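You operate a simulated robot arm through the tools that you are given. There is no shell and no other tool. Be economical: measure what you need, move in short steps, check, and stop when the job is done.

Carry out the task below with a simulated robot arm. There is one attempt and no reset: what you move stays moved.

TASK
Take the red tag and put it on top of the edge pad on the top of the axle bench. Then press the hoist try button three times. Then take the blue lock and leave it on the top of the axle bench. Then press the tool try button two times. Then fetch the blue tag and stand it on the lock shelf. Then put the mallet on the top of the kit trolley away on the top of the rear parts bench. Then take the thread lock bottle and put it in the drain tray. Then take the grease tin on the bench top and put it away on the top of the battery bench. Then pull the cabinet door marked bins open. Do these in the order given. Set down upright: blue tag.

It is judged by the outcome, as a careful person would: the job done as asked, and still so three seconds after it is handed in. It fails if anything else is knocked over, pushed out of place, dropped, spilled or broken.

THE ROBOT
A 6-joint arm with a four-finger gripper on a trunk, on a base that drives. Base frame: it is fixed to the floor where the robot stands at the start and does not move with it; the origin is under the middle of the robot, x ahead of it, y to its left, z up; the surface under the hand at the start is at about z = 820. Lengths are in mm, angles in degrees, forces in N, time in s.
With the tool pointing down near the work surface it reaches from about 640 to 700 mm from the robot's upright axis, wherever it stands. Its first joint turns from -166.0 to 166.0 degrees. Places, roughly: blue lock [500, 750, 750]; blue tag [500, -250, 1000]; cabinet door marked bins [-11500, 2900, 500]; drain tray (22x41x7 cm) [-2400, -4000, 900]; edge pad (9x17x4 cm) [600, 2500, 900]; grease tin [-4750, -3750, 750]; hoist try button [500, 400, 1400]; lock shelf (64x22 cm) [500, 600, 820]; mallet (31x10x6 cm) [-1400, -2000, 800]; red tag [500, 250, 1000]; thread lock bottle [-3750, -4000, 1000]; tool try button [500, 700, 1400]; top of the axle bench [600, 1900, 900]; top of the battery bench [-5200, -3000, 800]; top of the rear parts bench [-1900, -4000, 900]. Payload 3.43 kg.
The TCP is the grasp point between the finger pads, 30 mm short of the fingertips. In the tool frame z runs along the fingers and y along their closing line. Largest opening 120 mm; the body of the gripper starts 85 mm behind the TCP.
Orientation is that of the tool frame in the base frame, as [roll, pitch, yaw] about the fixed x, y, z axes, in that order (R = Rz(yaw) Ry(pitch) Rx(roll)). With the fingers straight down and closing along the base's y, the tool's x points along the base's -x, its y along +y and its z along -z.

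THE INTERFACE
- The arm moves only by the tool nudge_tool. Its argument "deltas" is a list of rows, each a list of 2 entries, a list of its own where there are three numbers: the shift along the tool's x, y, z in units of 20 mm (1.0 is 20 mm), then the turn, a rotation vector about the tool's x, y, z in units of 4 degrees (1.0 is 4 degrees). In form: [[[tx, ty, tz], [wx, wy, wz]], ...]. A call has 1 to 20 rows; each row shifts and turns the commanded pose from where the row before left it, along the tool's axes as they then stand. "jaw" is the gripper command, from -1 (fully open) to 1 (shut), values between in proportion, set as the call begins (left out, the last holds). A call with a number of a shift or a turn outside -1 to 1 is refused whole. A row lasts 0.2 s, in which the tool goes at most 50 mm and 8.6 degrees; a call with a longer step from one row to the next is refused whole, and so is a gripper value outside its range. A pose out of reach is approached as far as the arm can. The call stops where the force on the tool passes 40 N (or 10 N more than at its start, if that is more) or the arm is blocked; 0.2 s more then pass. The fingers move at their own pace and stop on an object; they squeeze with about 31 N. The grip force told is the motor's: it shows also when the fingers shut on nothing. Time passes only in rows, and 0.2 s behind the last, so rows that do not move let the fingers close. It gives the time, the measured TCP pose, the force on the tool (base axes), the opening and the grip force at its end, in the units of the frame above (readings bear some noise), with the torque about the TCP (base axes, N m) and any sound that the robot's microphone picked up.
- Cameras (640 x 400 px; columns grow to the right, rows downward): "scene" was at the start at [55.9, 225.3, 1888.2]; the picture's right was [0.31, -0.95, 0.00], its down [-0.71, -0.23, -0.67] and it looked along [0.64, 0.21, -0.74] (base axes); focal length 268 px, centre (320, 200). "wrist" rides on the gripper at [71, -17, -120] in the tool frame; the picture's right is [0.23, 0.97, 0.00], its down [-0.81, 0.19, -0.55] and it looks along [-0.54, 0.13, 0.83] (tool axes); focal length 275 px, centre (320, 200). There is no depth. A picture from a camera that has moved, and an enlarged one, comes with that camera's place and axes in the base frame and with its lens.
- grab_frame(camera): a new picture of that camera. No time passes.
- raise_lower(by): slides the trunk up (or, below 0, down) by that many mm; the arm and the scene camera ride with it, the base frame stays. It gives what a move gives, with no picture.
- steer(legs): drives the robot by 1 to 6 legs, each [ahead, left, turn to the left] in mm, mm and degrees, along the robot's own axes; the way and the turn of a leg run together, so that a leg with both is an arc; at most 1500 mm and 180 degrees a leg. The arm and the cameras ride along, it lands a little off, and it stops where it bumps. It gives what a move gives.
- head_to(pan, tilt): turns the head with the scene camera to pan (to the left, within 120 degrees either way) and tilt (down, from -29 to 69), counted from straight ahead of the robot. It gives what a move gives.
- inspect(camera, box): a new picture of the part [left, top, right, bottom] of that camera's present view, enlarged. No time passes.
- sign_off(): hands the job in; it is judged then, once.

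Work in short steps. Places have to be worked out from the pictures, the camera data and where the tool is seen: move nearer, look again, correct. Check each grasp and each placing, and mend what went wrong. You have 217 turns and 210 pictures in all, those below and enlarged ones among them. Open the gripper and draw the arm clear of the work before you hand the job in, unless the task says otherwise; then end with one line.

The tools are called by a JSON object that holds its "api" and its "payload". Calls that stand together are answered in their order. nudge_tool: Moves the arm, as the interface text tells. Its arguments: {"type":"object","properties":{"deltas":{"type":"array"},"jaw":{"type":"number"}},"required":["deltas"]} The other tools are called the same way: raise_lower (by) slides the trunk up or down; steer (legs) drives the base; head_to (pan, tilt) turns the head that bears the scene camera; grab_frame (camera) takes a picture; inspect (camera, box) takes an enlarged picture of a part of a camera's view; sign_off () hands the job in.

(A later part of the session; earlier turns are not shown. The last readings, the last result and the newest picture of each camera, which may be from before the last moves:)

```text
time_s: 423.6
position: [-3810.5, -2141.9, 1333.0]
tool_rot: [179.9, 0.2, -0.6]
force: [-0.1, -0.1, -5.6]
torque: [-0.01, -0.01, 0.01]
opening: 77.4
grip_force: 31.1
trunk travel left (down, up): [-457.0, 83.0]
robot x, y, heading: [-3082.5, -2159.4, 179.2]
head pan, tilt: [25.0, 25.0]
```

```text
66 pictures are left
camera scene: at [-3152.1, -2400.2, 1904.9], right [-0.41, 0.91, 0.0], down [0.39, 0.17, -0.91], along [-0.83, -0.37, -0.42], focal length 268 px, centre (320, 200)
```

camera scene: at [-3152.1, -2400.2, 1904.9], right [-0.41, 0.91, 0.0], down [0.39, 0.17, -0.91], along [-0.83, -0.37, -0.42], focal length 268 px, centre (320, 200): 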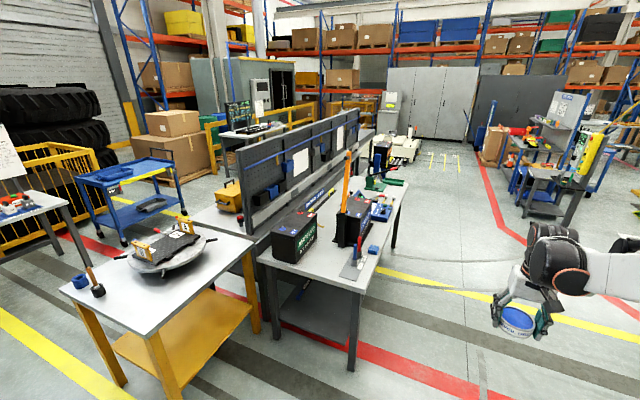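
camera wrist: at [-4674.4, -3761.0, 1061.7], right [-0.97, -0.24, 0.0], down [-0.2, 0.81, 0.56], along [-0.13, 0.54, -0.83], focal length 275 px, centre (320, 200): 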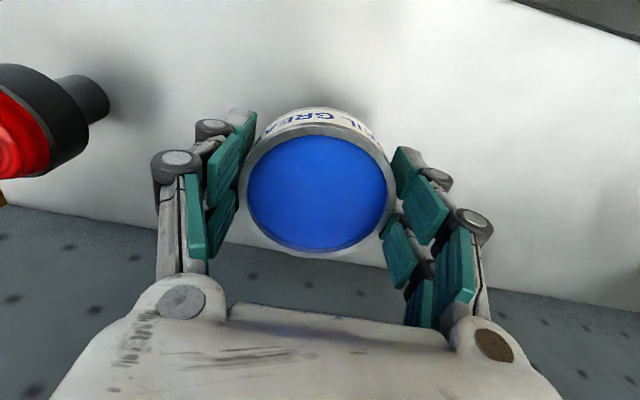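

Zooming on the battery bench to find a free spot.

{"api": "inspect", "payload": {"camera": "scene", "box": [250, 140, 420, 300]}}

```text
2.50 times, centred on (335, 220) of scene
camera zoom: at [-3152.1, -2400.2, 1904.9], right [-0.41, 0.91, 0.0], down [0.39, 0.17, -0.91], along [-0.83, -0.37, -0.42], focal length 670 px, centre (282, 150)
```

zoom: 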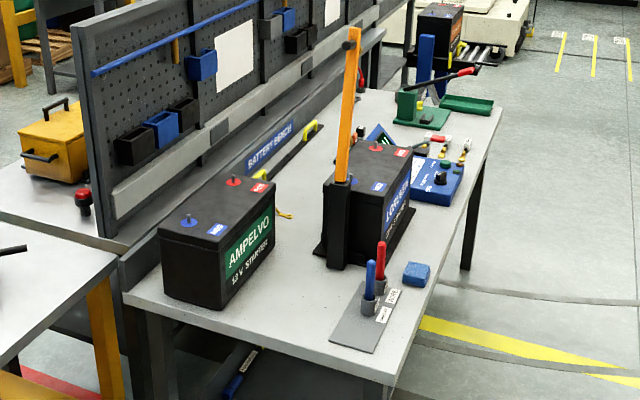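

The bench is labelled BATTERY BENCH; a clear patch lies near its east end around (−4430,−2870). I'll approach from the east end.

{"api": "steer", "payload": {"legs": [[0, 710, 0.8], [560, 0, 0]]}}

{"api": "head_to", "payload": {"pan": 0, "tilt": 42}}

{"api": "grab_frame", "payload": {"camera": "scene"}}

{"api": "grab_frame", "payload": {"camera": "wrist"}}

```text
time_s: 430.3
position: [-4374.1, -2856.8, 1332.6]
tool_rot: [179.9, 0.2, -0.5]
force: [-0.9, 0.2, -6.6]
torque: [-0.02, -0.08, 0.0]
opening: 77.7
grip_force: 30.3
trunk travel left (down, up): [-457.0, 83.0]
robot x, y, heading: [-3644.3, -2875.4, 179.2]
head pan, tilt: [25.0, 25.0]
```

```text
time_s: 431.2
position: [-4373.2, -2856.5, 1333.3]
tool_rot: [179.9, 0.1, -0.5]
force: [-0.7, -0.5, -5.3]
torque: [0.02, -0.06, -0.02]
opening: 77.6
grip_force: 30.7
trunk travel left (down, up): [-457.0, 83.0]
robot x, y, heading: [-3647.1, -2877.8, 179.2]
head pan, tilt: [0.0, 42.0]
```

```text
64 pictures are left
camera scene: at [-3713.2, -3074.2, 1878.7], right [0.01, 1.0, 0.0], down [0.67, -0.01, -0.74], along [-0.74, 0.01, -0.67], focal length 268 px, centre (320, 200)
```

scene: 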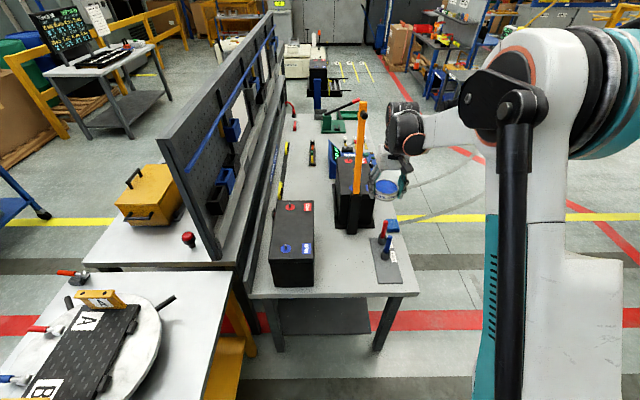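

```text
63 pictures are left
camera wrist: at [-4300.8, -2840.4, 1451.8], right [0.22, -0.98, 0.0], down [-0.81, -0.18, 0.56], along [-0.54, -0.12, -0.83], focal length 275 px, centre (320, 200)
```

wrist: 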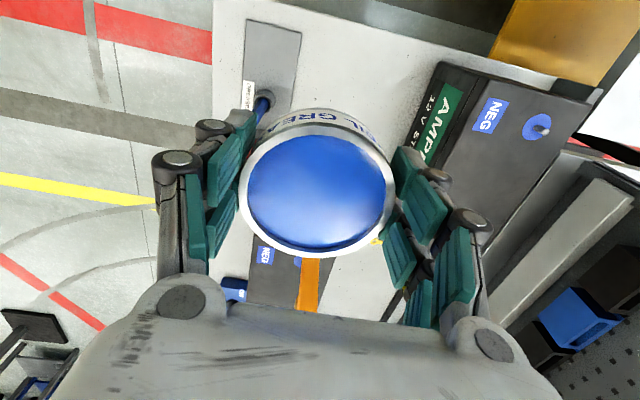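

Free area between the battery (edge y≈−3096) and the plate (edge y≈−2827). Shifting to put the tin at about (−4405,−2962).

{"api": "steer", "payload": {"legs": [[30, 105, 0.8]]}}

{"api": "raise_lower", "payload": {"by": -200}}

{"api": "grab_frame", "payload": {"camera": "scene"}}

{"api": "grab_frame", "payload": {"camera": "wrist"}}

```text
time_s: 432.4
position: [-4404.2, -2974.1, 1332.8]
tool_rot: [179.9, 0.2, 0.3]
force: [0.5, -0.6, -6.5]
torque: [0.08, -0.06, 0.02]
opening: 77.6
grip_force: 30.9
trunk travel left (down, up): [-457.0, 83.0]
robot x, y, heading: [-3678.1, -2981.3, -179.8]
head pan, tilt: [0.0, 42.0]
```

```text
time_s: 434.6
position: [-4403.6, -2971.9, 1132.7]
tool_rot: [179.8, 0.2, 0.2]
force: [0.2, -0.5, -5.9]
torque: [0.02, -0.03, 0.01]
opening: 77.3
grip_force: 30.8
trunk travel left (down, up): [-257.0, 283.0]
robot x, y, heading: [-3674.2, -2980.8, -179.9]
head pan, tilt: [0.0, 42.0]
```

```text
62 pictures are left
camera scene: at [-3740.5, -3180.3, 1678.8], right [0.0, 1.0, 0.0], down [0.67, 0.0, -0.74], along [-0.74, 0.0, -0.67], focal length 268 px, centre (320, 200)
```

scene: 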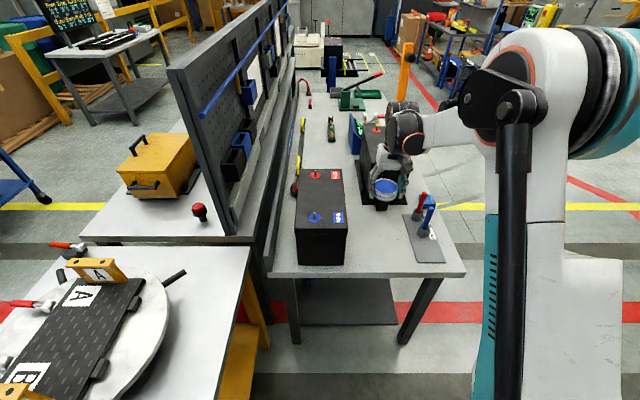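

```text
61 pictures are left
camera wrist: at [-4331.4, -2955.1, 1252.1], right [0.23, -0.97, 0.0], down [-0.81, -0.19, 0.56], along [-0.54, -0.13, -0.83], focal length 275 px, centre (320, 200)
```

wrist: 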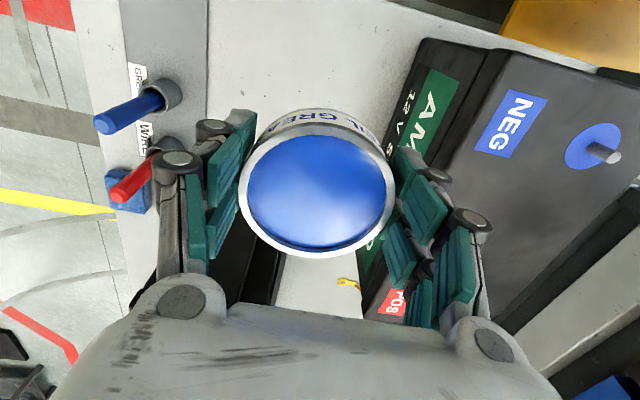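

Shifting 22 mm away from the battery, then lowering.

{"api": "nudge_tool", "payload": {"deltas": [[[0, -0.55, 0], [0, 0, 0]], [[0, -0.55, 0], [0, 0, 0]]]}}

{"api": "raise_lower", "payload": {"by": -190}}

{"api": "grab_frame", "payload": {"camera": "wrist"}}

{"api": "inspect", "payload": {"camera": "scene", "box": [260, 100, 480, 290]}}

```text
time_s: 435.2
position: [-4403.7, -2949.2, 1133.6]
tool_rot: [179.9, 0.2, 0.3]
force: [0.7, 0.7, -6.5]
torque: [-0.03, -0.05, 0.04]
opening: 77.2
grip_force: 31.0
trunk travel left (down, up): [-257.0, 283.0]
robot x, y, heading: [-3677.1, -2978.9, -179.7]
head pan, tilt: [0.0, 42.0]
```

```text
time_s: 437.2
position: [-4402.9, -2949.5, 942.9]
tool_rot: [179.9, 0.2, 0.3]
force: [0.7, -0.2, -5.5]
torque: [-0.01, -0.01, -0.01]
opening: 77.5
grip_force: 30.5
trunk travel left (down, up): [-67.0, 473.0]
robot x, y, heading: [-3678.9, -2980.0, -179.7]
head pan, tilt: [0.0, 42.0]
```

```text
60 pictures are left
camera wrist: at [-4331.4, -2933.2, 1062.0], right [0.23, -0.97, 0.0], down [-0.81, -0.19, 0.56], along [-0.54, -0.13, -0.83], focal length 275 px, centre (320, 200)
```

wrist: 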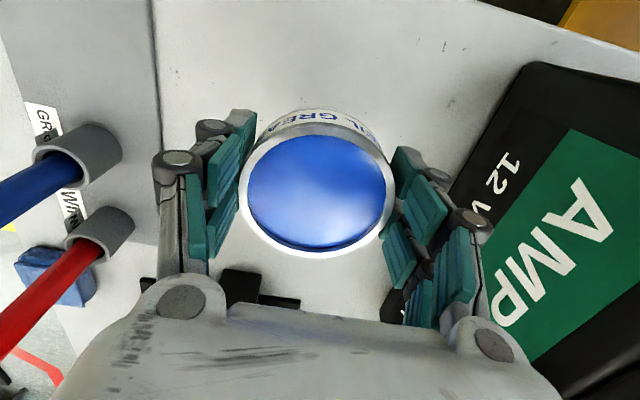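

```text
2.11 times, centred on (370, 195) of scene
camera zoom: at [-3740.4, -3180.3, 1488.8], right [0.0, 1.0, 0.0], down [0.67, 0.0, -0.74], along [-0.74, 0.0, -0.67], focal length 565 px, centre (215, 210)
```

zoom: 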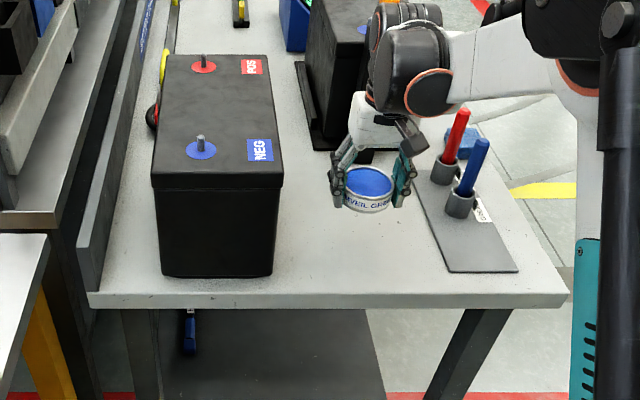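

The forearm passes near the two pens; before lowering further I'll go down just 25 mm and check which is in front.

{"api": "raise_lower", "payload": {"by": -25}}

{"api": "inspect", "payload": {"camera": "scene", "box": [370, 90, 500, 210]}}

```text
time_s: 438.0
position: [-4402.2, -2950.5, 918.5]
tool_rot: [179.9, 0.2, 0.2]
force: [-0.1, 0.8, -5.1]
torque: [0.01, -0.05, 0.05]
opening: 77.5
grip_force: 31.1
trunk travel left (down, up): [-42.0, 498.0]
robot x, y, heading: [-3677.0, -2982.1, -179.9]
head pan, tilt: [0.0, 42.0]
```

```text
3.33 times, centred on (435, 150) of scene
camera zoom: at [-3740.3, -3180.3, 1463.7], right [0.0, 1.0, 0.0], down [0.67, 0.0, -0.74], along [-0.74, 0.0, -0.67], focal length 894 px, centre (-63, 367)
```

zoom: 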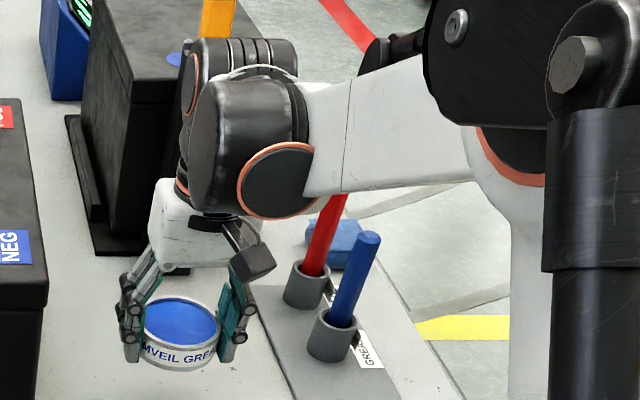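

The forearm is in front of the red pen and still above the blue one, with room for ~35 mm more. Shifting 18 mm away from the pens, lowering 18, and checking again.

{"api": "nudge_tool", "payload": {"deltas": [[[0, 0.45, 0], [0, 0, 0]], [[0, 0.45, 0], [0, 0, 0]]]}}

{"api": "raise_lower", "payload": {"by": -18}}

{"api": "inspect", "payload": {"camera": "scene", "box": [370, 90, 500, 210]}}

```text
time_s: 438.6
position: [-4403.5, -2967.7, 917.9]
tool_rot: [179.9, 0.2, 0.3]
force: [-1.0, -0.3, -5.4]
torque: [-0.01, -0.04, -0.02]
opening: 77.5
grip_force: 30.9
trunk travel left (down, up): [-42.0, 498.0]
robot x, y, heading: [-3677.0, -2980.5, -180.1]
head pan, tilt: [0.0, 42.0]
```

```text
time_s: 439.2
position: [-4404.1, -2968.2, 899.1]
tool_rot: [179.8, 0.2, 0.3]
force: [1.0, -0.4, -6.3]
torque: [0.02, -0.03, -0.02]
opening: 77.5
grip_force: 31.4
trunk travel left (down, up): [-24.0, 516.0]
robot x, y, heading: [-3676.9, -2977.7, -179.8]
head pan, tilt: [0.0, 42.0]
```

```text
3.33 times, centred on (435, 150) of scene
camera zoom: at [-3740.3, -3180.3, 1445.6], right [0.0, 1.0, 0.0], down [0.67, 0.0, -0.74], along [-0.74, 0.0, -0.67], focal length 894 px, centre (-63, 367)
```

zoom: 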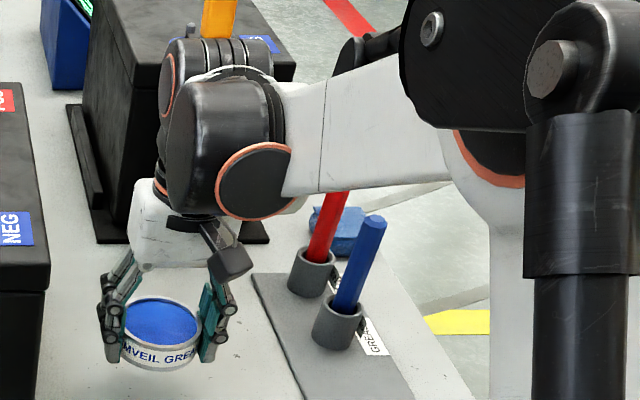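

Still clear. Continuing down in small steps feeling for contact.

{"api": "raise_lower", "payload": {"by": -7}}

{"api": "raise_lower", "payload": {"by": -4}}

{"api": "raise_lower", "payload": {"by": -3}}

{"api": "raise_lower", "payload": {"by": -3}}

{"api": "inspect", "payload": {"camera": "scene", "box": [370, 90, 500, 210]}}

```text
time_s: 439.8
position: [-4403.3, -2967.1, 892.0]
tool_rot: [179.9, 0.3, 0.3]
force: [-0.6, 0.1, -6.0]
torque: [-0.01, -0.05, -0.03]
opening: 77.4
grip_force: 31.3
trunk travel left (down, up): [-17.0, 523.0]
robot x, y, heading: [-3679.7, -2981.8, -179.6]
head pan, tilt: [0.0, 42.0]
```

```text
time_s: 440.3
position: [-4402.1, -2967.4, 887.5]
tool_rot: [179.9, 0.2, 0.3]
force: [0.0, 0.0, -5.9]
torque: [-0.02, -0.05, 0.01]
opening: 77.6
grip_force: 30.6
trunk travel left (down, up): [-13.0, 527.0]
robot x, y, heading: [-3672.3, -2982.0, -179.9]
head pan, tilt: [0.0, 42.0]
```

```text
time_s: 440.8
position: [-4402.9, -2967.6, 884.8]
tool_rot: [179.8, 0.2, 0.3]
force: [-0.2, -0.7, -5.4]
torque: [0.0, -0.04, 0.01]
opening: 77.5
grip_force: 31.0
trunk travel left (down, up): [-10.0, 530.0]
robot x, y, heading: [-3676.4, -2983.5, -179.8]
head pan, tilt: [0.0, 42.0]
```

```text
time_s: 441.3
position: [-4403.9, -2967.6, 882.7]
tool_rot: [179.9, 0.2, 0.4]
force: [0.0, -0.4, -6.4]
torque: [0.03, -0.02, -0.05]
opening: 77.4
grip_force: 30.9
trunk travel left (down, up): [-7.0, 533.0]
robot x, y, heading: [-3676.8, -2980.2, -179.8]
head pan, tilt: [0.0, 42.0]
```

```text
3.33 times, centred on (435, 150) of scene
camera zoom: at [-3740.4, -3180.3, 1428.6], right [0.0, 1.0, 0.0], down [0.67, 0.0, -0.74], along [-0.74, 0.0, -0.67], focal length 894 px, centre (-63, 367)
```

zoom: 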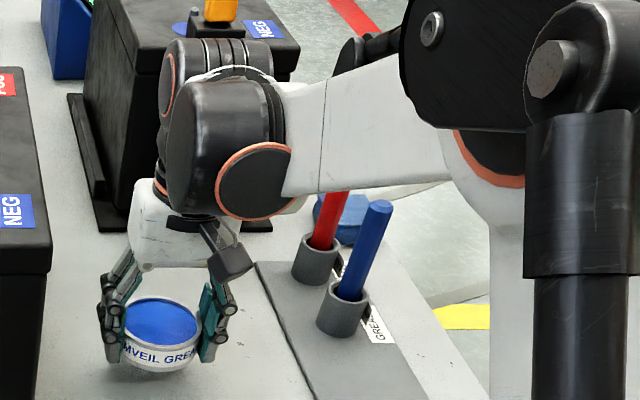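

Trunk is nearly at bottom; continuing with small arm steps.

{"api": "nudge_tool", "payload": {"deltas": [[[0, 0, 0.15], [0, 0, 0]], [[0, 0, 0.1], [0, 0, 0]], [[0, 0, 0], [0, 0, 0]]]}}

{"api": "nudge_tool", "payload": {"deltas": [[[0, 0, 0.1], [0, 0, 0]], [[0, 0, 0.1], [0, 0, 0]], [[0, 0, 0], [0, 0, 0]]]}}

{"api": "nudge_tool", "payload": {"deltas": [[[0, 0, 0.1], [0, 0, 0]], [[0, 0, 0.1], [0, 0, 0]], [[0, 0, 0], [0, 0, 0]]]}}

{"api": "inspect", "payload": {"camera": "scene", "box": [370, 90, 500, 210]}}

```text
time_s: 442.1
position: [-4404.1, -2968.1, 877.2]
tool_rot: [180.0, 0.2, 0.3]
force: [-0.6, -0.7, -5.6]
torque: [0.0, 0.0, -0.01]
opening: 77.4
grip_force: 30.8
trunk travel left (down, up): [-7.0, 533.0]
robot x, y, heading: [-3675.7, -2979.4, -180.1]
head pan, tilt: [0.0, 42.0]
```

```text
time_s: 442.9
position: [-4404.0, -2968.2, 872.9]
tool_rot: [179.9, 0.1, 0.3]
force: [0.1, 0.7, -6.5]
torque: [-0.02, -0.05, -0.01]
opening: 77.4
grip_force: 31.2
trunk travel left (down, up): [-7.0, 533.0]
robot x, y, heading: [-3677.4, -2980.8, -179.8]
head pan, tilt: [0.0, 42.0]
```

```text
time_s: 443.7
position: [-4404.6, -2968.1, 869.8]
tool_rot: [179.9, 0.1, 0.2]
force: [-0.2, -0.7, -6.1]
torque: [-0.02, -0.04, 0.02]
opening: 77.4
grip_force: 30.6
trunk travel left (down, up): [-7.0, 533.0]
robot x, y, heading: [-3674.3, -2977.8, -179.8]
head pan, tilt: [0.0, 42.0]
```

```text
3.33 times, centred on (435, 150) of scene
camera zoom: at [-3740.5, -3180.3, 1428.6], right [0.0, 1.0, 0.0], down [0.67, 0.0, -0.74], along [-0.74, 0.0, -0.67], focal length 894 px, centre (-63, 367)
```

zoom: 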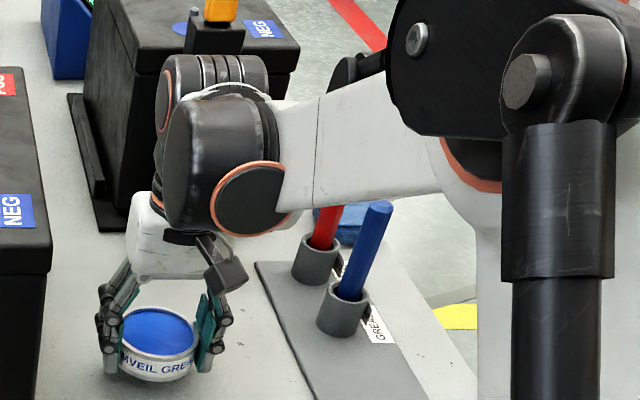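

The forearm is closing on the blue pen, so I'll move the hand 30 mm toward the robot (away from the pens) before continuing down.

{"api": "nudge_tool", "payload": {"deltas": [[[0.5, 0, 0], [0, 0, 0]], [[0.5, 0, 0], [0, 0, 0]], [[0.5, 0, 0], [0, 0, 0]], [[0, 0, 0], [0, 0, 0]]]}}

{"api": "nudge_tool", "payload": {"deltas": [[[0, 0, 0.15], [0, 0, 0]], [[0, 0, 0.1], [0, 0, 0]], [[0, 0, 0], [0, 0, 0]]]}}

{"api": "inspect", "payload": {"camera": "scene", "box": [350, 90, 500, 230]}}

```text
time_s: 444.7
position: [-4373.6, -2966.8, 869.8]
tool_rot: [179.9, 0.2, 0.3]
force: [-0.8, 0.7, -5.5]
torque: [0.03, -0.06, -0.01]
opening: 77.2
grip_force: 30.9
trunk travel left (down, up): [-7.0, 533.0]
robot x, y, heading: [-3675.7, -2982.0, -180.0]
head pan, tilt: [0.0, 42.0]
```

```text
time_s: 445.5
position: [-4373.1, -2968.3, 864.6]
tool_rot: [179.9, 0.2, 0.3]
force: [0.4, 0.4, -6.2]
torque: [-0.02, -0.04, -0.07]
opening: 77.6
grip_force: 30.5
trunk travel left (down, up): [-7.0, 533.0]
robot x, y, heading: [-3678.4, -2982.4, -179.6]
head pan, tilt: [0.0, 42.0]
```

```text
2.86 times, centred on (425, 160) of scene
camera zoom: at [-3740.5, -3180.3, 1428.6], right [0.0, 1.0, 0.0], down [0.67, 0.0, -0.74], along [-0.74, 0.0, -0.67], focal length 766 px, centre (20, 314)
```

zoom: 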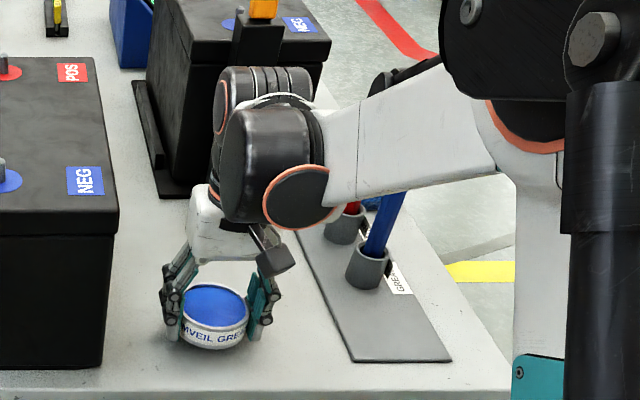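

The forearm now passes in front of both pens with them undisturbed. Continuing down.

{"api": "nudge_tool", "payload": {"deltas": [[[0, 0, 0.15], [0, 0, 0]], [[0, 0, 0.1], [0, 0, 0]], [[0, 0, 0], [0, 0, 0]]]}}

{"api": "nudge_tool", "payload": {"deltas": [[[0, 0, 0.1], [0, 0, 0]], [[0, 0, 0.1], [0, 0, 0]], [[0, 0, 0], [0, 0, 0]]]}}

{"api": "nudge_tool", "payload": {"deltas": [[[0, 0, 0.1], [0, 0, 0]], [[0, 0, 0.1], [0, 0, 0]], [[0, 0, 0], [0, 0, 0]]]}}

{"api": "nudge_tool", "payload": {"deltas": [[[0, 0, 0.1], [0, 0, 0]], [[0, 0, 0.1], [0, 0, 0]], [[0, 0, 0], [0, 0, 0]]]}}

{"api": "inspect", "payload": {"camera": "scene", "box": [350, 90, 500, 230]}}

```text
time_s: 446.3
position: [-4373.1, -2967.2, 860.4]
tool_rot: [179.9, 0.2, 0.2]
force: [0.1, -0.6, -5.4]
torque: [0.0, -0.05, -0.02]
opening: 77.5
grip_force: 31.2
trunk travel left (down, up): [-7.0, 533.0]
robot x, y, heading: [-3673.6, -2978.3, -180.0]
head pan, tilt: [0.0, 42.0]
```

```text
time_s: 447.1
position: [-4373.3, -2967.9, 853.7]
tool_rot: [180.0, 0.2, 0.3]
force: [-0.1, 0.3, -6.1]
torque: [0.0, -0.05, 0.02]
opening: 77.4
grip_force: 30.9
trunk travel left (down, up): [-7.0, 533.0]
robot x, y, heading: [-3675.1, -2980.1, -179.8]
head pan, tilt: [0.0, 42.0]
```

```text
time_s: 447.9
position: [-4372.4, -2968.9, 853.1]
tool_rot: [179.9, 0.3, 0.3]
force: [0.1, -0.1, -6.4]
torque: [-0.03, -0.03, 0.01]
opening: 77.4
grip_force: 31.2
trunk travel left (down, up): [-7.0, 533.0]
robot x, y, heading: [-3677.8, -2978.6, -179.9]
head pan, tilt: [0.0, 42.0]
```

```text
time_s: 448.7
position: [-4373.5, -2968.9, 846.4]
tool_rot: [179.8, 0.2, 0.3]
force: [0.3, 0.0, -4.8]
torque: [-0.01, -0.01, 0.02]
opening: 77.1
grip_force: 31.1
trunk travel left (down, up): [-7.0, 533.0]
robot x, y, heading: [-3676.0, -2982.4, -179.9]
head pan, tilt: [0.0, 42.0]
```

```text
2.86 times, centred on (425, 160) of scene
camera zoom: at [-3740.5, -3180.3, 1428.6], right [0.0, 1.0, 0.0], down [0.67, 0.0, -0.74], along [-0.74, 0.0, -0.67], focal length 766 px, centre (20, 314)
```

zoom: 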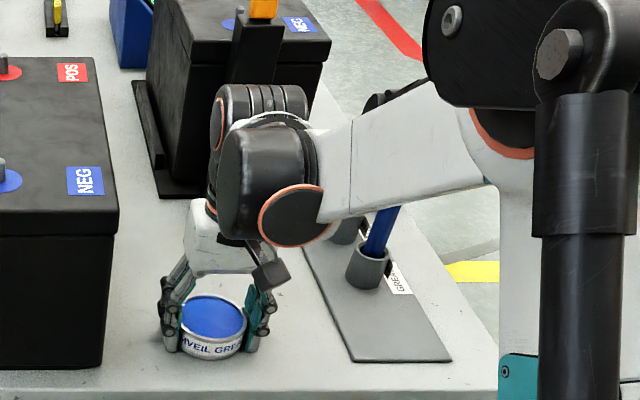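

Getting close; two more small steps.

{"api": "nudge_tool", "payload": {"deltas": [[[0, 0, 0.1], [0, 0, 0]], [[0, 0, 0], [0, 0, 0]]]}}

{"api": "nudge_tool", "payload": {"deltas": [[[0, 0, 0.1], [0, 0, 0]], [[0, 0, 0], [0, 0, 0]]]}}

{"api": "nudge_tool", "payload": {"deltas": [[[0, 0, 0.1], [0, 0, 0]], [[0, 0, 0], [0, 0, 0]]]}}

```text
time_s: 449.3
position: [-4373.6, -2967.6, 847.1]
tool_rot: [179.9, 0.3, 0.3]
force: [-5.0, 2.2, 11.2]
torque: [0.29, -0.45, 0.14]
opening: 77.2
grip_force: 31.0
trunk travel left (down, up): [-7.0, 533.0]
robot x, y, heading: [-3674.3, -2981.5, -180.0]
head pan, tilt: [0.0, 42.0]
```

```text
time_s: 449.9
position: [-4372.6, -2968.2, 845.6]
tool_rot: [179.9, 0.5, 0.3]
force: [-13.3, 4.3, 34.8]
torque: [0.3, 0.58, 0.31]
opening: 77.7
grip_force: 31.1
trunk travel left (down, up): [-7.0, 533.0]
robot x, y, heading: [-3678.8, -2982.0, -179.8]
head pan, tilt: [0.0, 42.0]
```

```text
time_s: 450.3
position: [-4371.7, -2967.9, 846.2]
tool_rot: [179.9, 0.4, 0.3]
force: [2.9, 0.8, 20.7]
torque: [-0.03, -0.09, 0.19]
opening: 77.8
grip_force: 31.0
trunk travel left (down, up): [-7.0, 533.0]
robot x, y, heading: [-3676.4, -2980.0, -179.8]
head pan, tilt: [0.0, 42.0]
stopped in row 1: the force on the tool passed its limit at 52 N (the readings are from after the stop); the commanded pose is now the measured one
```

Down on the bench. Relax, open to ~95 mm, and rise.

{"api": "nudge_tool", "payload": {"deltas": [[[0, 0, -0.1], [0, 0, 0]], [[0, 0, 0], [0, 0, 0]]]}}

{"api": "nudge_tool", "payload": {"deltas": [[[0, 0, 0], [0, 0, 0]], [[0, 0, 0], [0, 0, 0]], [[0, 0, 0], [0, 0, 0]]], "jaw": -0.6}}

{"api": "raise_lower", "payload": {"by": 350}}

{"api": "grab_frame", "payload": {"camera": "scene"}}

{"api": "grab_frame", "payload": {"camera": "wrist"}}

```text
time_s: 450.9
position: [-4374.2, -2968.1, 846.4]
tool_rot: [179.9, 0.4, 0.2]
force: [1.1, 0.9, -3.6]
torque: [0.12, -0.12, -0.07]
opening: 77.4
grip_force: 30.7
trunk travel left (down, up): [-7.0, 533.0]
robot x, y, heading: [-3678.1, -2980.7, -180.0]
head pan, tilt: [0.0, 42.0]
```

```text
time_s: 451.7
position: [-4373.8, -2967.9, 845.9]
tool_rot: [179.9, 0.3, 0.3]
force: [-0.1, 0.2, -0.8]
torque: [-0.01, 0.01, 0.03]
opening: 95.9
grip_force: 0.1
trunk travel left (down, up): [-7.0, 533.0]
robot x, y, heading: [-3674.4, -2979.0, -179.9]
head pan, tilt: [0.0, 42.0]
```

```text
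time_s: 455.1
position: [-4375.5, -2968.6, 1195.8]
tool_rot: [179.9, 0.2, 0.2]
force: [0.5, 1.0, -0.2]
torque: [0.03, 0.03, 0.01]
opening: 95.9
grip_force: 0.0
trunk travel left (down, up): [-357.0, 183.0]
robot x, y, heading: [-3676.4, -2978.5, -179.7]
head pan, tilt: [0.0, 42.0]
```

```text
52 pictures are left
camera scene: at [-3740.3, -3180.3, 1778.6], right [0.0, 1.0, 0.0], down [0.67, 0.0, -0.74], along [-0.74, 0.0, -0.67], focal length 268 px, centre (320, 200)
```

scene: 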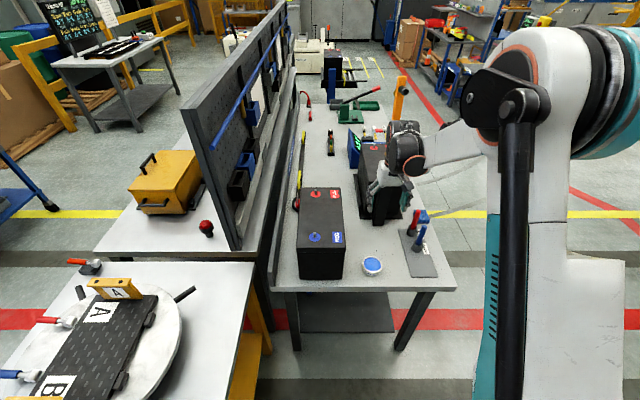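

```text
51 pictures are left
camera wrist: at [-4302.5, -2951.5, 1314.7], right [0.24, -0.97, 0.0], down [-0.81, -0.19, 0.56], along [-0.54, -0.13, -0.83], focal length 275 px, centre (320, 200)
```

wrist: 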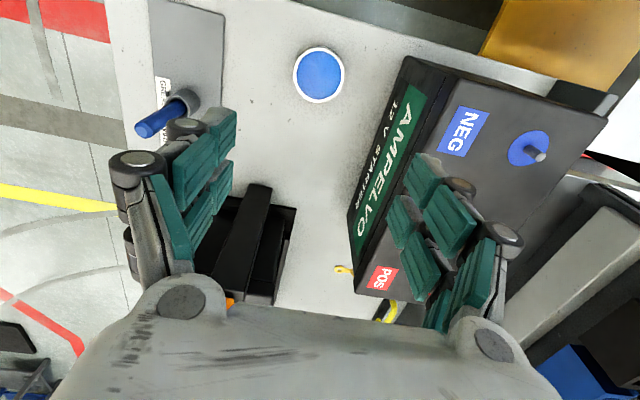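

The tin sits on the battery bench and nothing else moved. Now the bins cabinet far to the west: back away, retract the arm, move north of the bench and look west.

{"api": "nudge_tool", "payload": {"deltas": [[[0, 0, -1], [0, 0, 0]], [[0, 0, -1], [0, 0, 0]], [[0.9, 0, -1], [0, 0, 0]], [[1, 0, -1], [0, 0, 0]], [[1, 0, 0], [0, 0, 0]], [[1, 0, 0], [0, 0, 0]], [[1, 0, 0], [0, 0, 0]], [[1, 0, 0], [0, 0, 0]], [[1, 0, 0], [0, 0, 0]], [[1, 0, 0], [0, 0, 0]], [[1, 0, 0], [0, 0, 0]]]}}

{"api": "steer", "payload": {"legs": [[-250, 0, 0], [0, -1250, 0]]}}

{"api": "head_to", "payload": {"pan": -5, "tilt": 18}}

{"api": "grab_frame", "payload": {"camera": "scene"}}

```text
time_s: 457.5
position: [-4194.5, -2967.1, 1275.1]
tool_rot: [179.8, 0.4, 0.3]
force: [-0.2, -0.2, -0.3]
torque: [0.03, 0.01, -0.01]
opening: 96.1
grip_force: 0.1
trunk travel left (down, up): [-357.0, 183.0]
robot x, y, heading: [-3674.4, -2979.5, -179.9]
head pan, tilt: [0.0, 42.0]
```

```text
time_s: 465.2
position: [-3940.9, -1723.8, 1274.6]
tool_rot: [179.8, 0.3, 0.4]
force: [0.3, 1.0, -1.0]
torque: [-0.03, -0.02, -0.02]
opening: 95.8
grip_force: 0.1
trunk travel left (down, up): [-357.0, 183.0]
robot x, y, heading: [-3422.6, -1737.9, -179.8]
head pan, tilt: [0.0, 42.0]
```

```text
time_s: 466.1
position: [-3941.2, -1724.3, 1274.5]
tool_rot: [179.9, 0.3, 0.4]
force: [-0.9, -0.3, 0.1]
torque: [-0.01, -0.01, -0.01]
opening: 95.9
grip_force: 0.1
trunk travel left (down, up): [-357.0, 183.0]
robot x, y, heading: [-3423.8, -1738.5, -180.1]
head pan, tilt: [-5.0, 18.0]
```

```text
50 pictures are left
camera scene: at [-3494.5, -1928.1, 1816.2], right [0.08, 1.0, 0.0], down [0.31, -0.03, -0.95], along [-0.95, 0.08, -0.31], focal length 268 px, centre (320, 200)
```

scene: 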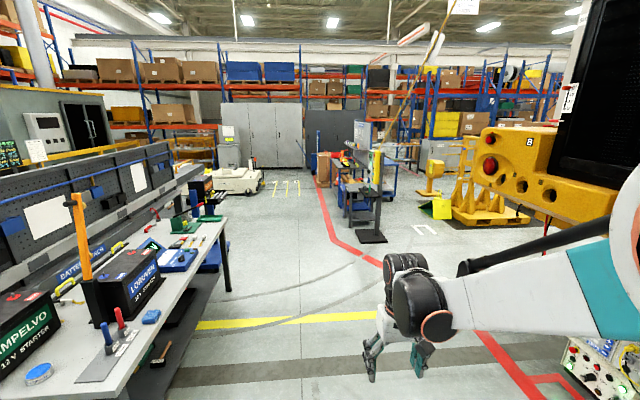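

The bins cabinet should be far right beyond the yellow stands. Driving west 2900 along the clear lane, then looking again.

{"api": "steer", "payload": {"legs": [[1450, 0, 0], [1450, 0, 0], [0, 0, -50]]}}

{"api": "head_to", "payload": {"pan": 0, "tilt": 20}}

{"api": "grab_frame", "payload": {"camera": "scene"}}

```text
time_s: 482.4
position: [-6682.0, -1427.9, 1274.8]
tool_rot: [179.9, 0.2, -46.9]
force: [0.1, 0.7, 0.5]
torque: [0.02, 0.01, -0.01]
opening: 96.1
grip_force: 0.1
trunk travel left (down, up): [-357.0, 183.0]
robot x, y, heading: [-6344.1, -1819.6, 132.7]
head pan, tilt: [-5.0, 18.0]
```

```text
time_s: 483.1
position: [-6681.7, -1428.4, 1276.3]
tool_rot: [179.8, 0.4, -46.9]
force: [-0.1, 0.0, 1.5]
torque: [0.01, -0.01, -0.02]
opening: 95.8
grip_force: 0.1
trunk travel left (down, up): [-357.0, 183.0]
robot x, y, heading: [-6337.0, -1819.7, 132.8]
head pan, tilt: [0.0, 20.0]
```

```text
49 pictures are left
camera scene: at [-6534.9, -1900.0, 1813.0], right [0.73, 0.68, 0.0], down [0.23, -0.25, -0.94], along [-0.64, 0.69, -0.34], focal length 268 px, centre (320, 200)
```

scene: 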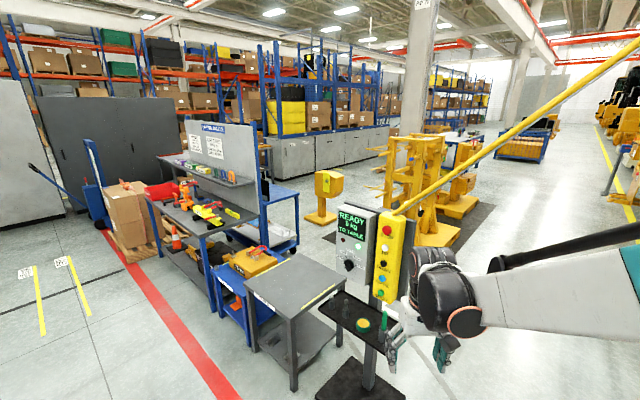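

Zooming to see the yellow boom and the low cabinets.

{"api": "inspect", "payload": {"camera": "scene", "box": [250, 90, 560, 280]}}

```text
2.06 times, centred on (405, 185) of scene
camera zoom: at [-6534.9, -1900.0, 1813.0], right [0.73, 0.68, 0.0], down [0.23, -0.25, -0.94], along [-0.64, 0.69, -0.34], focal length 554 px, centre (144, 231)
```

zoom: 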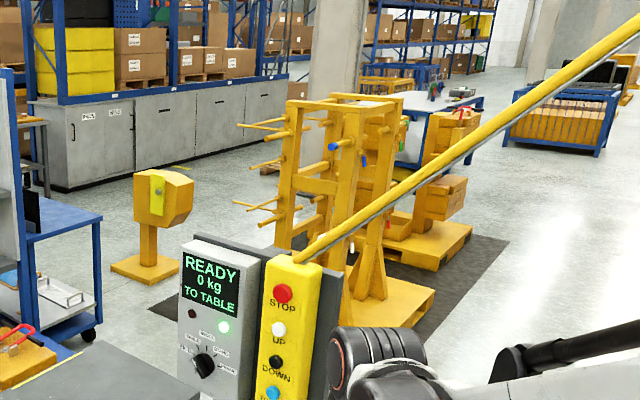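

The low grey cabinets sit at x≈−11550. I'll go north past the stand (passing under the hoist boom where it is high, trunk lowered a little), then head northwest between the yellow ramp and yellow rack.

{"api": "raise_lower", "payload": {"by": -150}}

{"api": "steer", "payload": {"legs": [[0, 0, -35], [870, 0, 0], [870, 0, 0], [0, 0, 43]]}}

{"api": "grab_frame", "payload": {"camera": "scene"}}

```text
time_s: 484.8
position: [-6681.1, -1429.8, 1126.1]
tool_rot: [179.9, 0.3, -47.0]
force: [0.5, -0.6, 0.5]
torque: [-0.01, -0.01, -0.01]
opening: 95.8
grip_force: 0.0
trunk travel left (down, up): [-207.0, 333.0]
robot x, y, heading: [-6341.2, -1815.4, 132.8]
head pan, tilt: [0.0, 20.0]
```

```text
time_s: 497.3
position: [-6966.8, 248.1, 1125.1]
tool_rot: [179.9, 0.4, -38.9]
force: [0.6, 0.0, 1.0]
torque: [-0.03, -0.02, 0.01]
opening: 96.1
grip_force: 0.0
trunk travel left (down, up): [-207.0, 333.0]
robot x, y, heading: [-6575.8, -88.3, 140.9]
head pan, tilt: [0.0, 20.0]
```

```text
47 pictures are left
camera scene: at [-6756.4, -199.2, 1663.0], right [0.63, 0.78, 0.0], down [0.27, -0.22, -0.94], along [-0.73, 0.59, -0.34], focal length 268 px, centre (320, 200)
```

scene: 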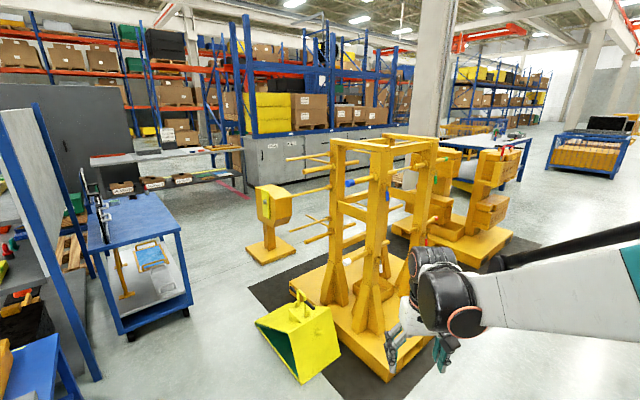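

The left gap is tight, so I'll go the open way: north along x≈−6550 past the yellow stands to y≈4500, then west.

{"api": "steer", "payload": {"legs": [[0, 0, -51], [1500, 0, 0], [1500, 0, 0], [1500, 0, 0], [0, 0, 80]]}}

{"api": "grab_frame", "payload": {"camera": "scene"}}

```text
time_s: 524.9
position: [-7117.0, 4594.5, 1126.6]
tool_rot: [179.9, 0.3, -10.3]
force: [0.7, -0.5, -0.3]
torque: [-0.01, -0.02, -0.02]
opening: 95.9
grip_force: 0.1
trunk travel left (down, up): [-207.0, 333.0]
robot x, y, heading: [-6609.4, 4486.9, 169.3]
head pan, tilt: [0.0, 20.0]
```

```text
46 pictures are left
camera scene: at [-6718.2, 4303.8, 1663.0], right [0.18, 0.98, 0.0], down [0.34, -0.06, -0.94], along [-0.92, 0.17, -0.34], focal length 268 px, centre (320, 200)
```

scene: 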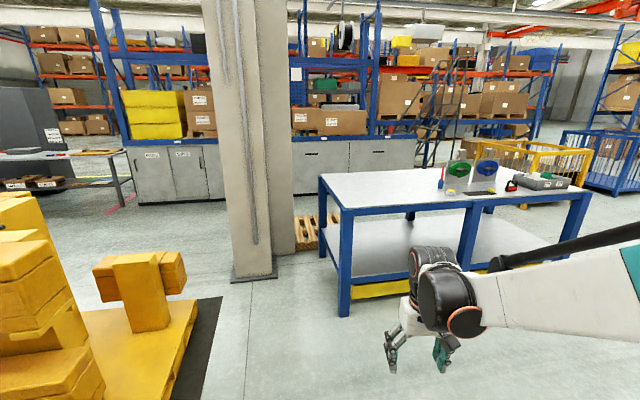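

That way is blocked by a column and a pallet. The gap between the blue cart and the yellow ramp is passable (≈620 mm for a ≈456 mm base), so I'll return south and take it.

{"api": "steer", "payload": {"legs": [[0, 0, 10.7], [-150, 0, 0], [0, 1500, 0], [0, 1500, 0], [0, 1560, 0]]}}

{"api": "steer", "payload": {"legs": [[0, 1500, 0]]}}

```text
refused: 1560 is not a number from -1500 to 1500
```

```text
time_s: 532.4
position: [-7391.1, 3101.3, 1125.5]
tool_rot: [179.9, 0.4, -10.2]
force: [-0.1, -0.2, 0.2]
torque: [0.02, 0.03, 0.0]
opening: 96.0
grip_force: 0.1
trunk travel left (down, up): [-207.0, 333.0]
robot x, y, heading: [-6883.7, 2993.2, 169.8]
head pan, tilt: [0.0, 20.0]
```

The first call was refused but the second ran, so I'm at (−6884,2993). Backing away from the stands first, then continuing south.

{"api": "steer", "payload": {"legs": [[-420, 0, 0], [0, 0, 10.2], [0, 1500, 0], [0, 1500, 0]]}}

{"api": "grab_frame", "payload": {"camera": "scene"}}

```text
time_s: 549.5
position: [-6950.4, -53.4, 1125.0]
tool_rot: [179.9, 0.4, 2.0]
force: [0.3, -1.1, 0.1]
torque: [0.01, -0.03, -0.01]
opening: 96.1
grip_force: 0.1
trunk travel left (down, up): [-207.0, 333.0]
robot x, y, heading: [-6431.9, -49.2, -178.0]
head pan, tilt: [0.0, 20.0]
```

```text
45 pictures are left
camera scene: at [-6498.0, -252.8, 1663.0], right [-0.03, 1.0, 0.0], down [0.34, 0.01, -0.94], along [-0.94, -0.03, -0.34], focal length 268 px, centre (320, 200)
```

scene: 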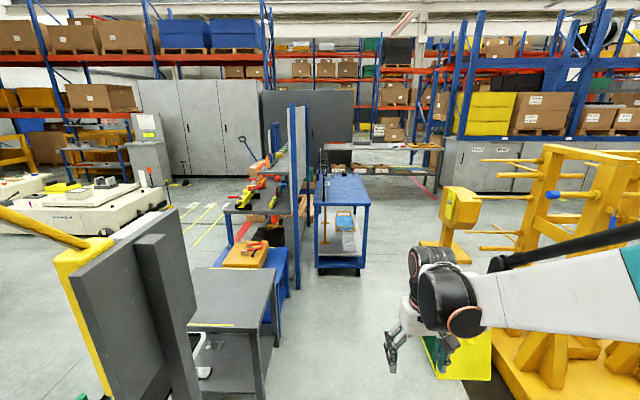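

Clear view of the passage. Driving to (−8210,−110), turning to 135° and checking.

{"api": "steer", "payload": {"legs": [[0, 0, -2], [890, 30, 0], [890, 30, 0], [0, 0, -45]]}}

{"api": "grab_frame", "payload": {"camera": "scene"}}

```text
time_s: 561.1
position: [-8610.6, 223.0, 1124.6]
tool_rot: [179.8, 0.4, -42.9]
force: [0.0, -0.4, -0.3]
torque: [0.03, 0.0, -0.01]
opening: 95.9
grip_force: 0.0
trunk travel left (down, up): [-207.0, 333.0]
robot x, y, heading: [-8237.6, -143.8, 136.8]
head pan, tilt: [0.0, 20.0]
```

```text
44 pictures are left
camera scene: at [-8430.9, -236.6, 1663.0], right [0.68, 0.73, 0.0], down [0.25, -0.23, -0.94], along [-0.69, 0.64, -0.34], focal length 268 px, centre (320, 200)
```

scene: 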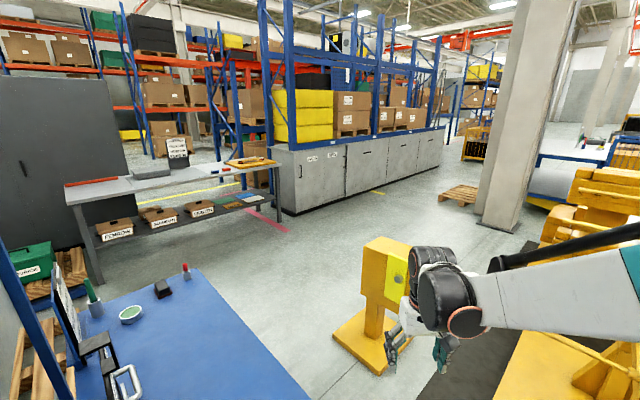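

Centering in the gap (66 mm right), then through and turning west.

{"api": "steer", "payload": {"legs": [[0, -66, 0], [840, 0, 0], [0, 0, 43.2], [1150, 0, 0]]}}

{"api": "head_to", "payload": {"pan": 0, "tilt": 20}}

{"api": "grab_frame", "payload": {"camera": "scene"}}

```text
time_s: 564.3
position: [-8843.1, 535.6, 1127.0]
tool_rot: [179.9, 0.6, -43.1]
force: [0.9, 0.2, 0.5]
torque: [0.04, 0.12, 0.0]
opening: 96.1
grip_force: 0.0
trunk travel left (down, up): [-207.0, 333.0]
robot x, y, heading: [-8482.0, 170.7, 136.6]
head pan, tilt: [0.0, 20.0]
stopped in leg 2: the robot was blocked; the commanded pose is now the measured one
```

```text
time_s: 564.9
position: [-8846.5, 536.0, 1126.4]
tool_rot: [179.9, 0.4, -43.0]
force: [-0.3, 0.0, -0.6]
torque: [-0.03, -0.04, 0.02]
opening: 96.1
grip_force: 0.1
trunk travel left (down, up): [-207.0, 333.0]
robot x, y, heading: [-8478.1, 170.4, 136.4]
head pan, tilt: [0.0, 20.0]
```

```text
43 pictures are left
camera scene: at [-8669.0, 76.0, 1663.0], right [0.69, 0.73, 0.0], down [0.25, -0.23, -0.94], along [-0.68, 0.64, -0.34], focal length 268 px, centre (320, 200)
```

scene: 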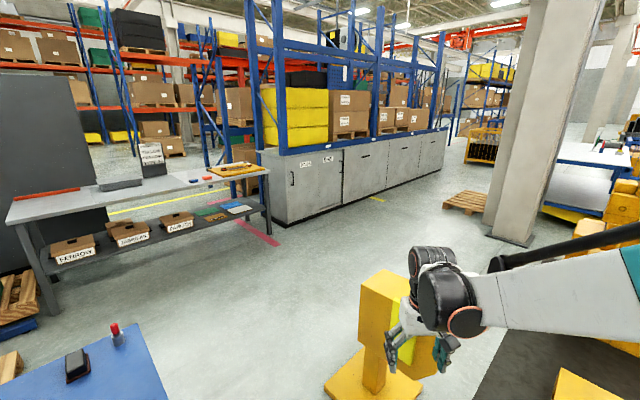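

Blocked. I'll look down on both sides to see what I touched.

{"api": "head_to", "payload": {"pan": -25, "tilt": 69}}

{"api": "grab_frame", "payload": {"camera": "scene"}}

{"api": "head_to", "payload": {"pan": 40, "tilt": 65}}

{"api": "grab_frame", "payload": {"camera": "scene"}}

```text
time_s: 566.0
position: [-8846.5, 536.4, 1125.5]
tool_rot: [180.0, 0.3, -43.1]
force: [1.0, 0.6, -0.5]
torque: [0.0, -0.01, 0.02]
opening: 96.1
grip_force: 0.1
trunk travel left (down, up): [-207.0, 333.0]
robot x, y, heading: [-8479.1, 168.6, 136.5]
head pan, tilt: [-25.0, 68.8]
```

```text
42 pictures are left
camera scene: at [-8627.9, 71.6, 1604.0], right [0.91, 0.41, 0.0], down [0.36, -0.8, -0.49], along [-0.2, 0.44, -0.87], focal length 268 px, centre (320, 200)
```

scene: 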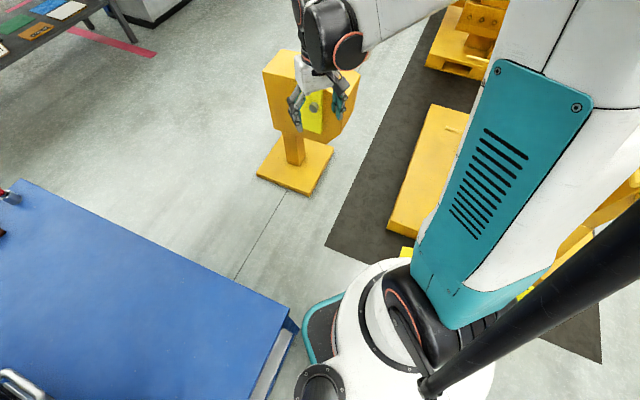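

```text
time_s: 567.4
position: [-8845.3, 536.1, 1125.0]
tool_rot: [179.9, 0.4, -43.1]
force: [-0.4, -0.1, -0.1]
torque: [0.01, 0.01, -0.01]
opening: 96.0
grip_force: 0.1
trunk travel left (down, up): [-207.0, 333.0]
robot x, y, heading: [-8479.7, 167.7, 136.9]
head pan, tilt: [40.0, 65.0]
```

```text
41 pictures are left
camera scene: at [-8628.5, 71.7, 1604.3], right [0.91, 0.42, 0.0], down [0.36, -0.79, -0.49], along [-0.21, 0.45, -0.87], focal length 268 px, centre (320, 200)
```

scene: 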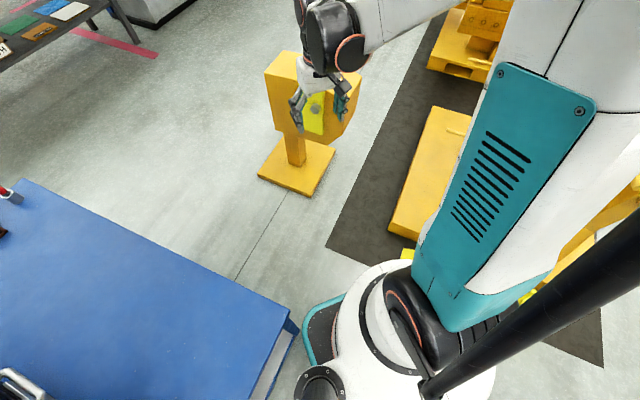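

The base's left edge met the cart's corner, which is nearer than I judged. Backing off 60, moving 38 mm right, then creeping forward.

{"api": "steer", "payload": {"legs": [[-70, 0, 0], [0, -38, 0], [120, 0, 0]]}}

{"api": "grab_frame", "payload": {"camera": "scene"}}

```text
time_s: 569.4
position: [-8798.8, 545.0, 1124.6]
tool_rot: [179.9, 0.5, -43.3]
force: [1.1, -1.2, 0.2]
torque: [0.04, 0.1, -0.02]
opening: 95.7
grip_force: 0.0
trunk travel left (down, up): [-207.0, 333.0]
robot x, y, heading: [-8434.1, 175.4, 136.7]
head pan, tilt: [40.0, 65.0]
stopped in leg 3: the robot was blocked; the commanded pose is now the measured one
```

```text
40 pictures are left
camera scene: at [-8587.4, 75.1, 1606.2], right [0.85, 0.52, 0.0], down [0.45, -0.73, -0.52], along [-0.27, 0.44, -0.86], focal length 268 px, centre (320, 200)
```

scene: 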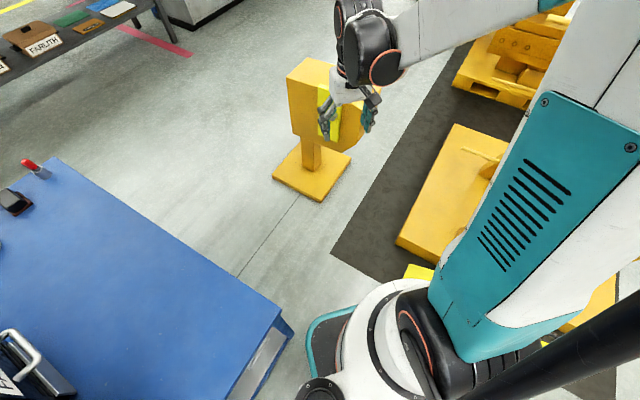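

The gap is too narrow; I'll not force it. There's an open route around the north end of the long table, so I'll retreat and go that way.

{"api": "steer", "payload": {"legs": [[-330, 0, 0], [0, 0, 43.3], [-1500, 0, 0], [-250, 0, 0], [0, 0, -90]]}}

{"api": "head_to", "payload": {"pan": 0, "tilt": 20}}

{"api": "steer", "payload": {"legs": [[1500, 0, 0], [1500, 0, 0], [1500, 0, 0]]}}

{"api": "grab_frame", "payload": {"camera": "scene"}}

```text
time_s: 586.0
position: [-6398.1, 483.6, 1124.6]
tool_rot: [179.9, 0.4, -91.8]
force: [-0.1, 0.1, 0.1]
torque: [0.02, 0.0, 0.03]
opening: 96.1
grip_force: 0.0
trunk travel left (down, up): [-207.0, 333.0]
robot x, y, heading: [-6431.9, -36.5, 88.0]
head pan, tilt: [40.0, 65.0]
```

```text
time_s: 587.1
position: [-6399.4, 483.5, 1125.2]
tool_rot: [179.9, 0.4, -91.8]
force: [-1.0, -0.9, 0.2]
torque: [0.0, 0.02, 0.03]
opening: 96.0
grip_force: 0.1
trunk travel left (down, up): [-207.0, 333.0]
robot x, y, heading: [-6430.7, -35.9, 87.8]
head pan, tilt: [0.0, 20.0]
```

```text
time_s: 608.3
position: [-6301.1, 4912.5, 1125.0]
tool_rot: [179.9, 0.3, -91.2]
force: [0.1, 0.4, 0.0]
torque: [-0.04, -0.02, -0.02]
opening: 96.2
grip_force: 0.0
trunk travel left (down, up): [-207.0, 333.0]
robot x, y, heading: [-6326.5, 4397.0, 88.4]
head pan, tilt: [0.0, 20.0]
```

```text
39 pictures are left
camera scene: at [-6526.3, 4472.5, 1663.0], right [1.0, -0.02, 0.0], down [-0.01, -0.34, -0.94], along [0.02, 0.94, -0.34], focal length 268 px, centre (320, 200)
```

scene: 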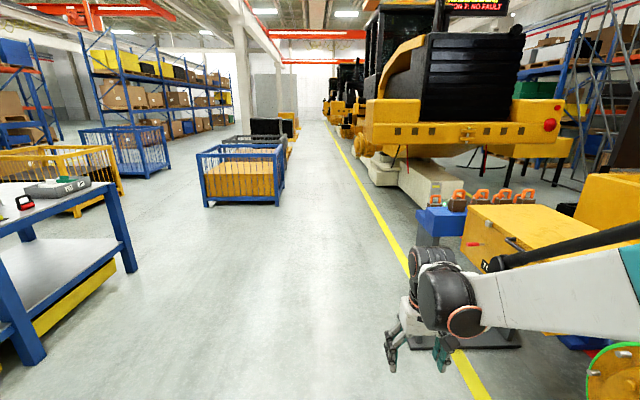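

Clear ahead. Continuing north to y≈7750, then turning west past the table's end.

{"api": "steer", "payload": {"legs": [[0, 250, 1.6], [1500, 0, 0], [1500, 0, 0], [350, 0, 0], [0, 0, 90]]}}

{"api": "grab_frame", "payload": {"camera": "scene"}}

```text
time_s: 625.1
position: [-6577.8, 7942.1, 1125.9]
tool_rot: [-180.0, 0.5, -91.1]
force: [-0.7, -1.2, 0.7]
torque: [0.0, 0.0, 0.03]
opening: 95.9
grip_force: 0.0
trunk travel left (down, up): [-207.0, 333.0]
robot x, y, heading: [-6607.1, 7424.0, 88.9]
head pan, tilt: [0.0, 20.0]
stopped in leg 4: the robot was blocked; the commanded pose is now the measured one
```

```text
38 pictures are left
camera scene: at [-6801.8, 7500.4, 1663.1], right [1.0, -0.02, 0.0], down [-0.01, -0.34, -0.94], along [0.02, 0.94, -0.34], focal length 268 px, centre (320, 200)
```

scene: 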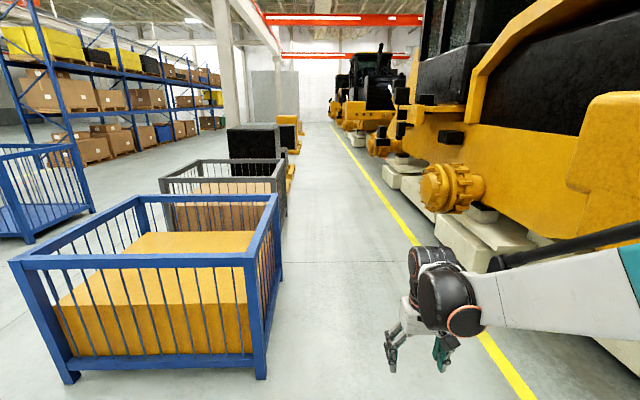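

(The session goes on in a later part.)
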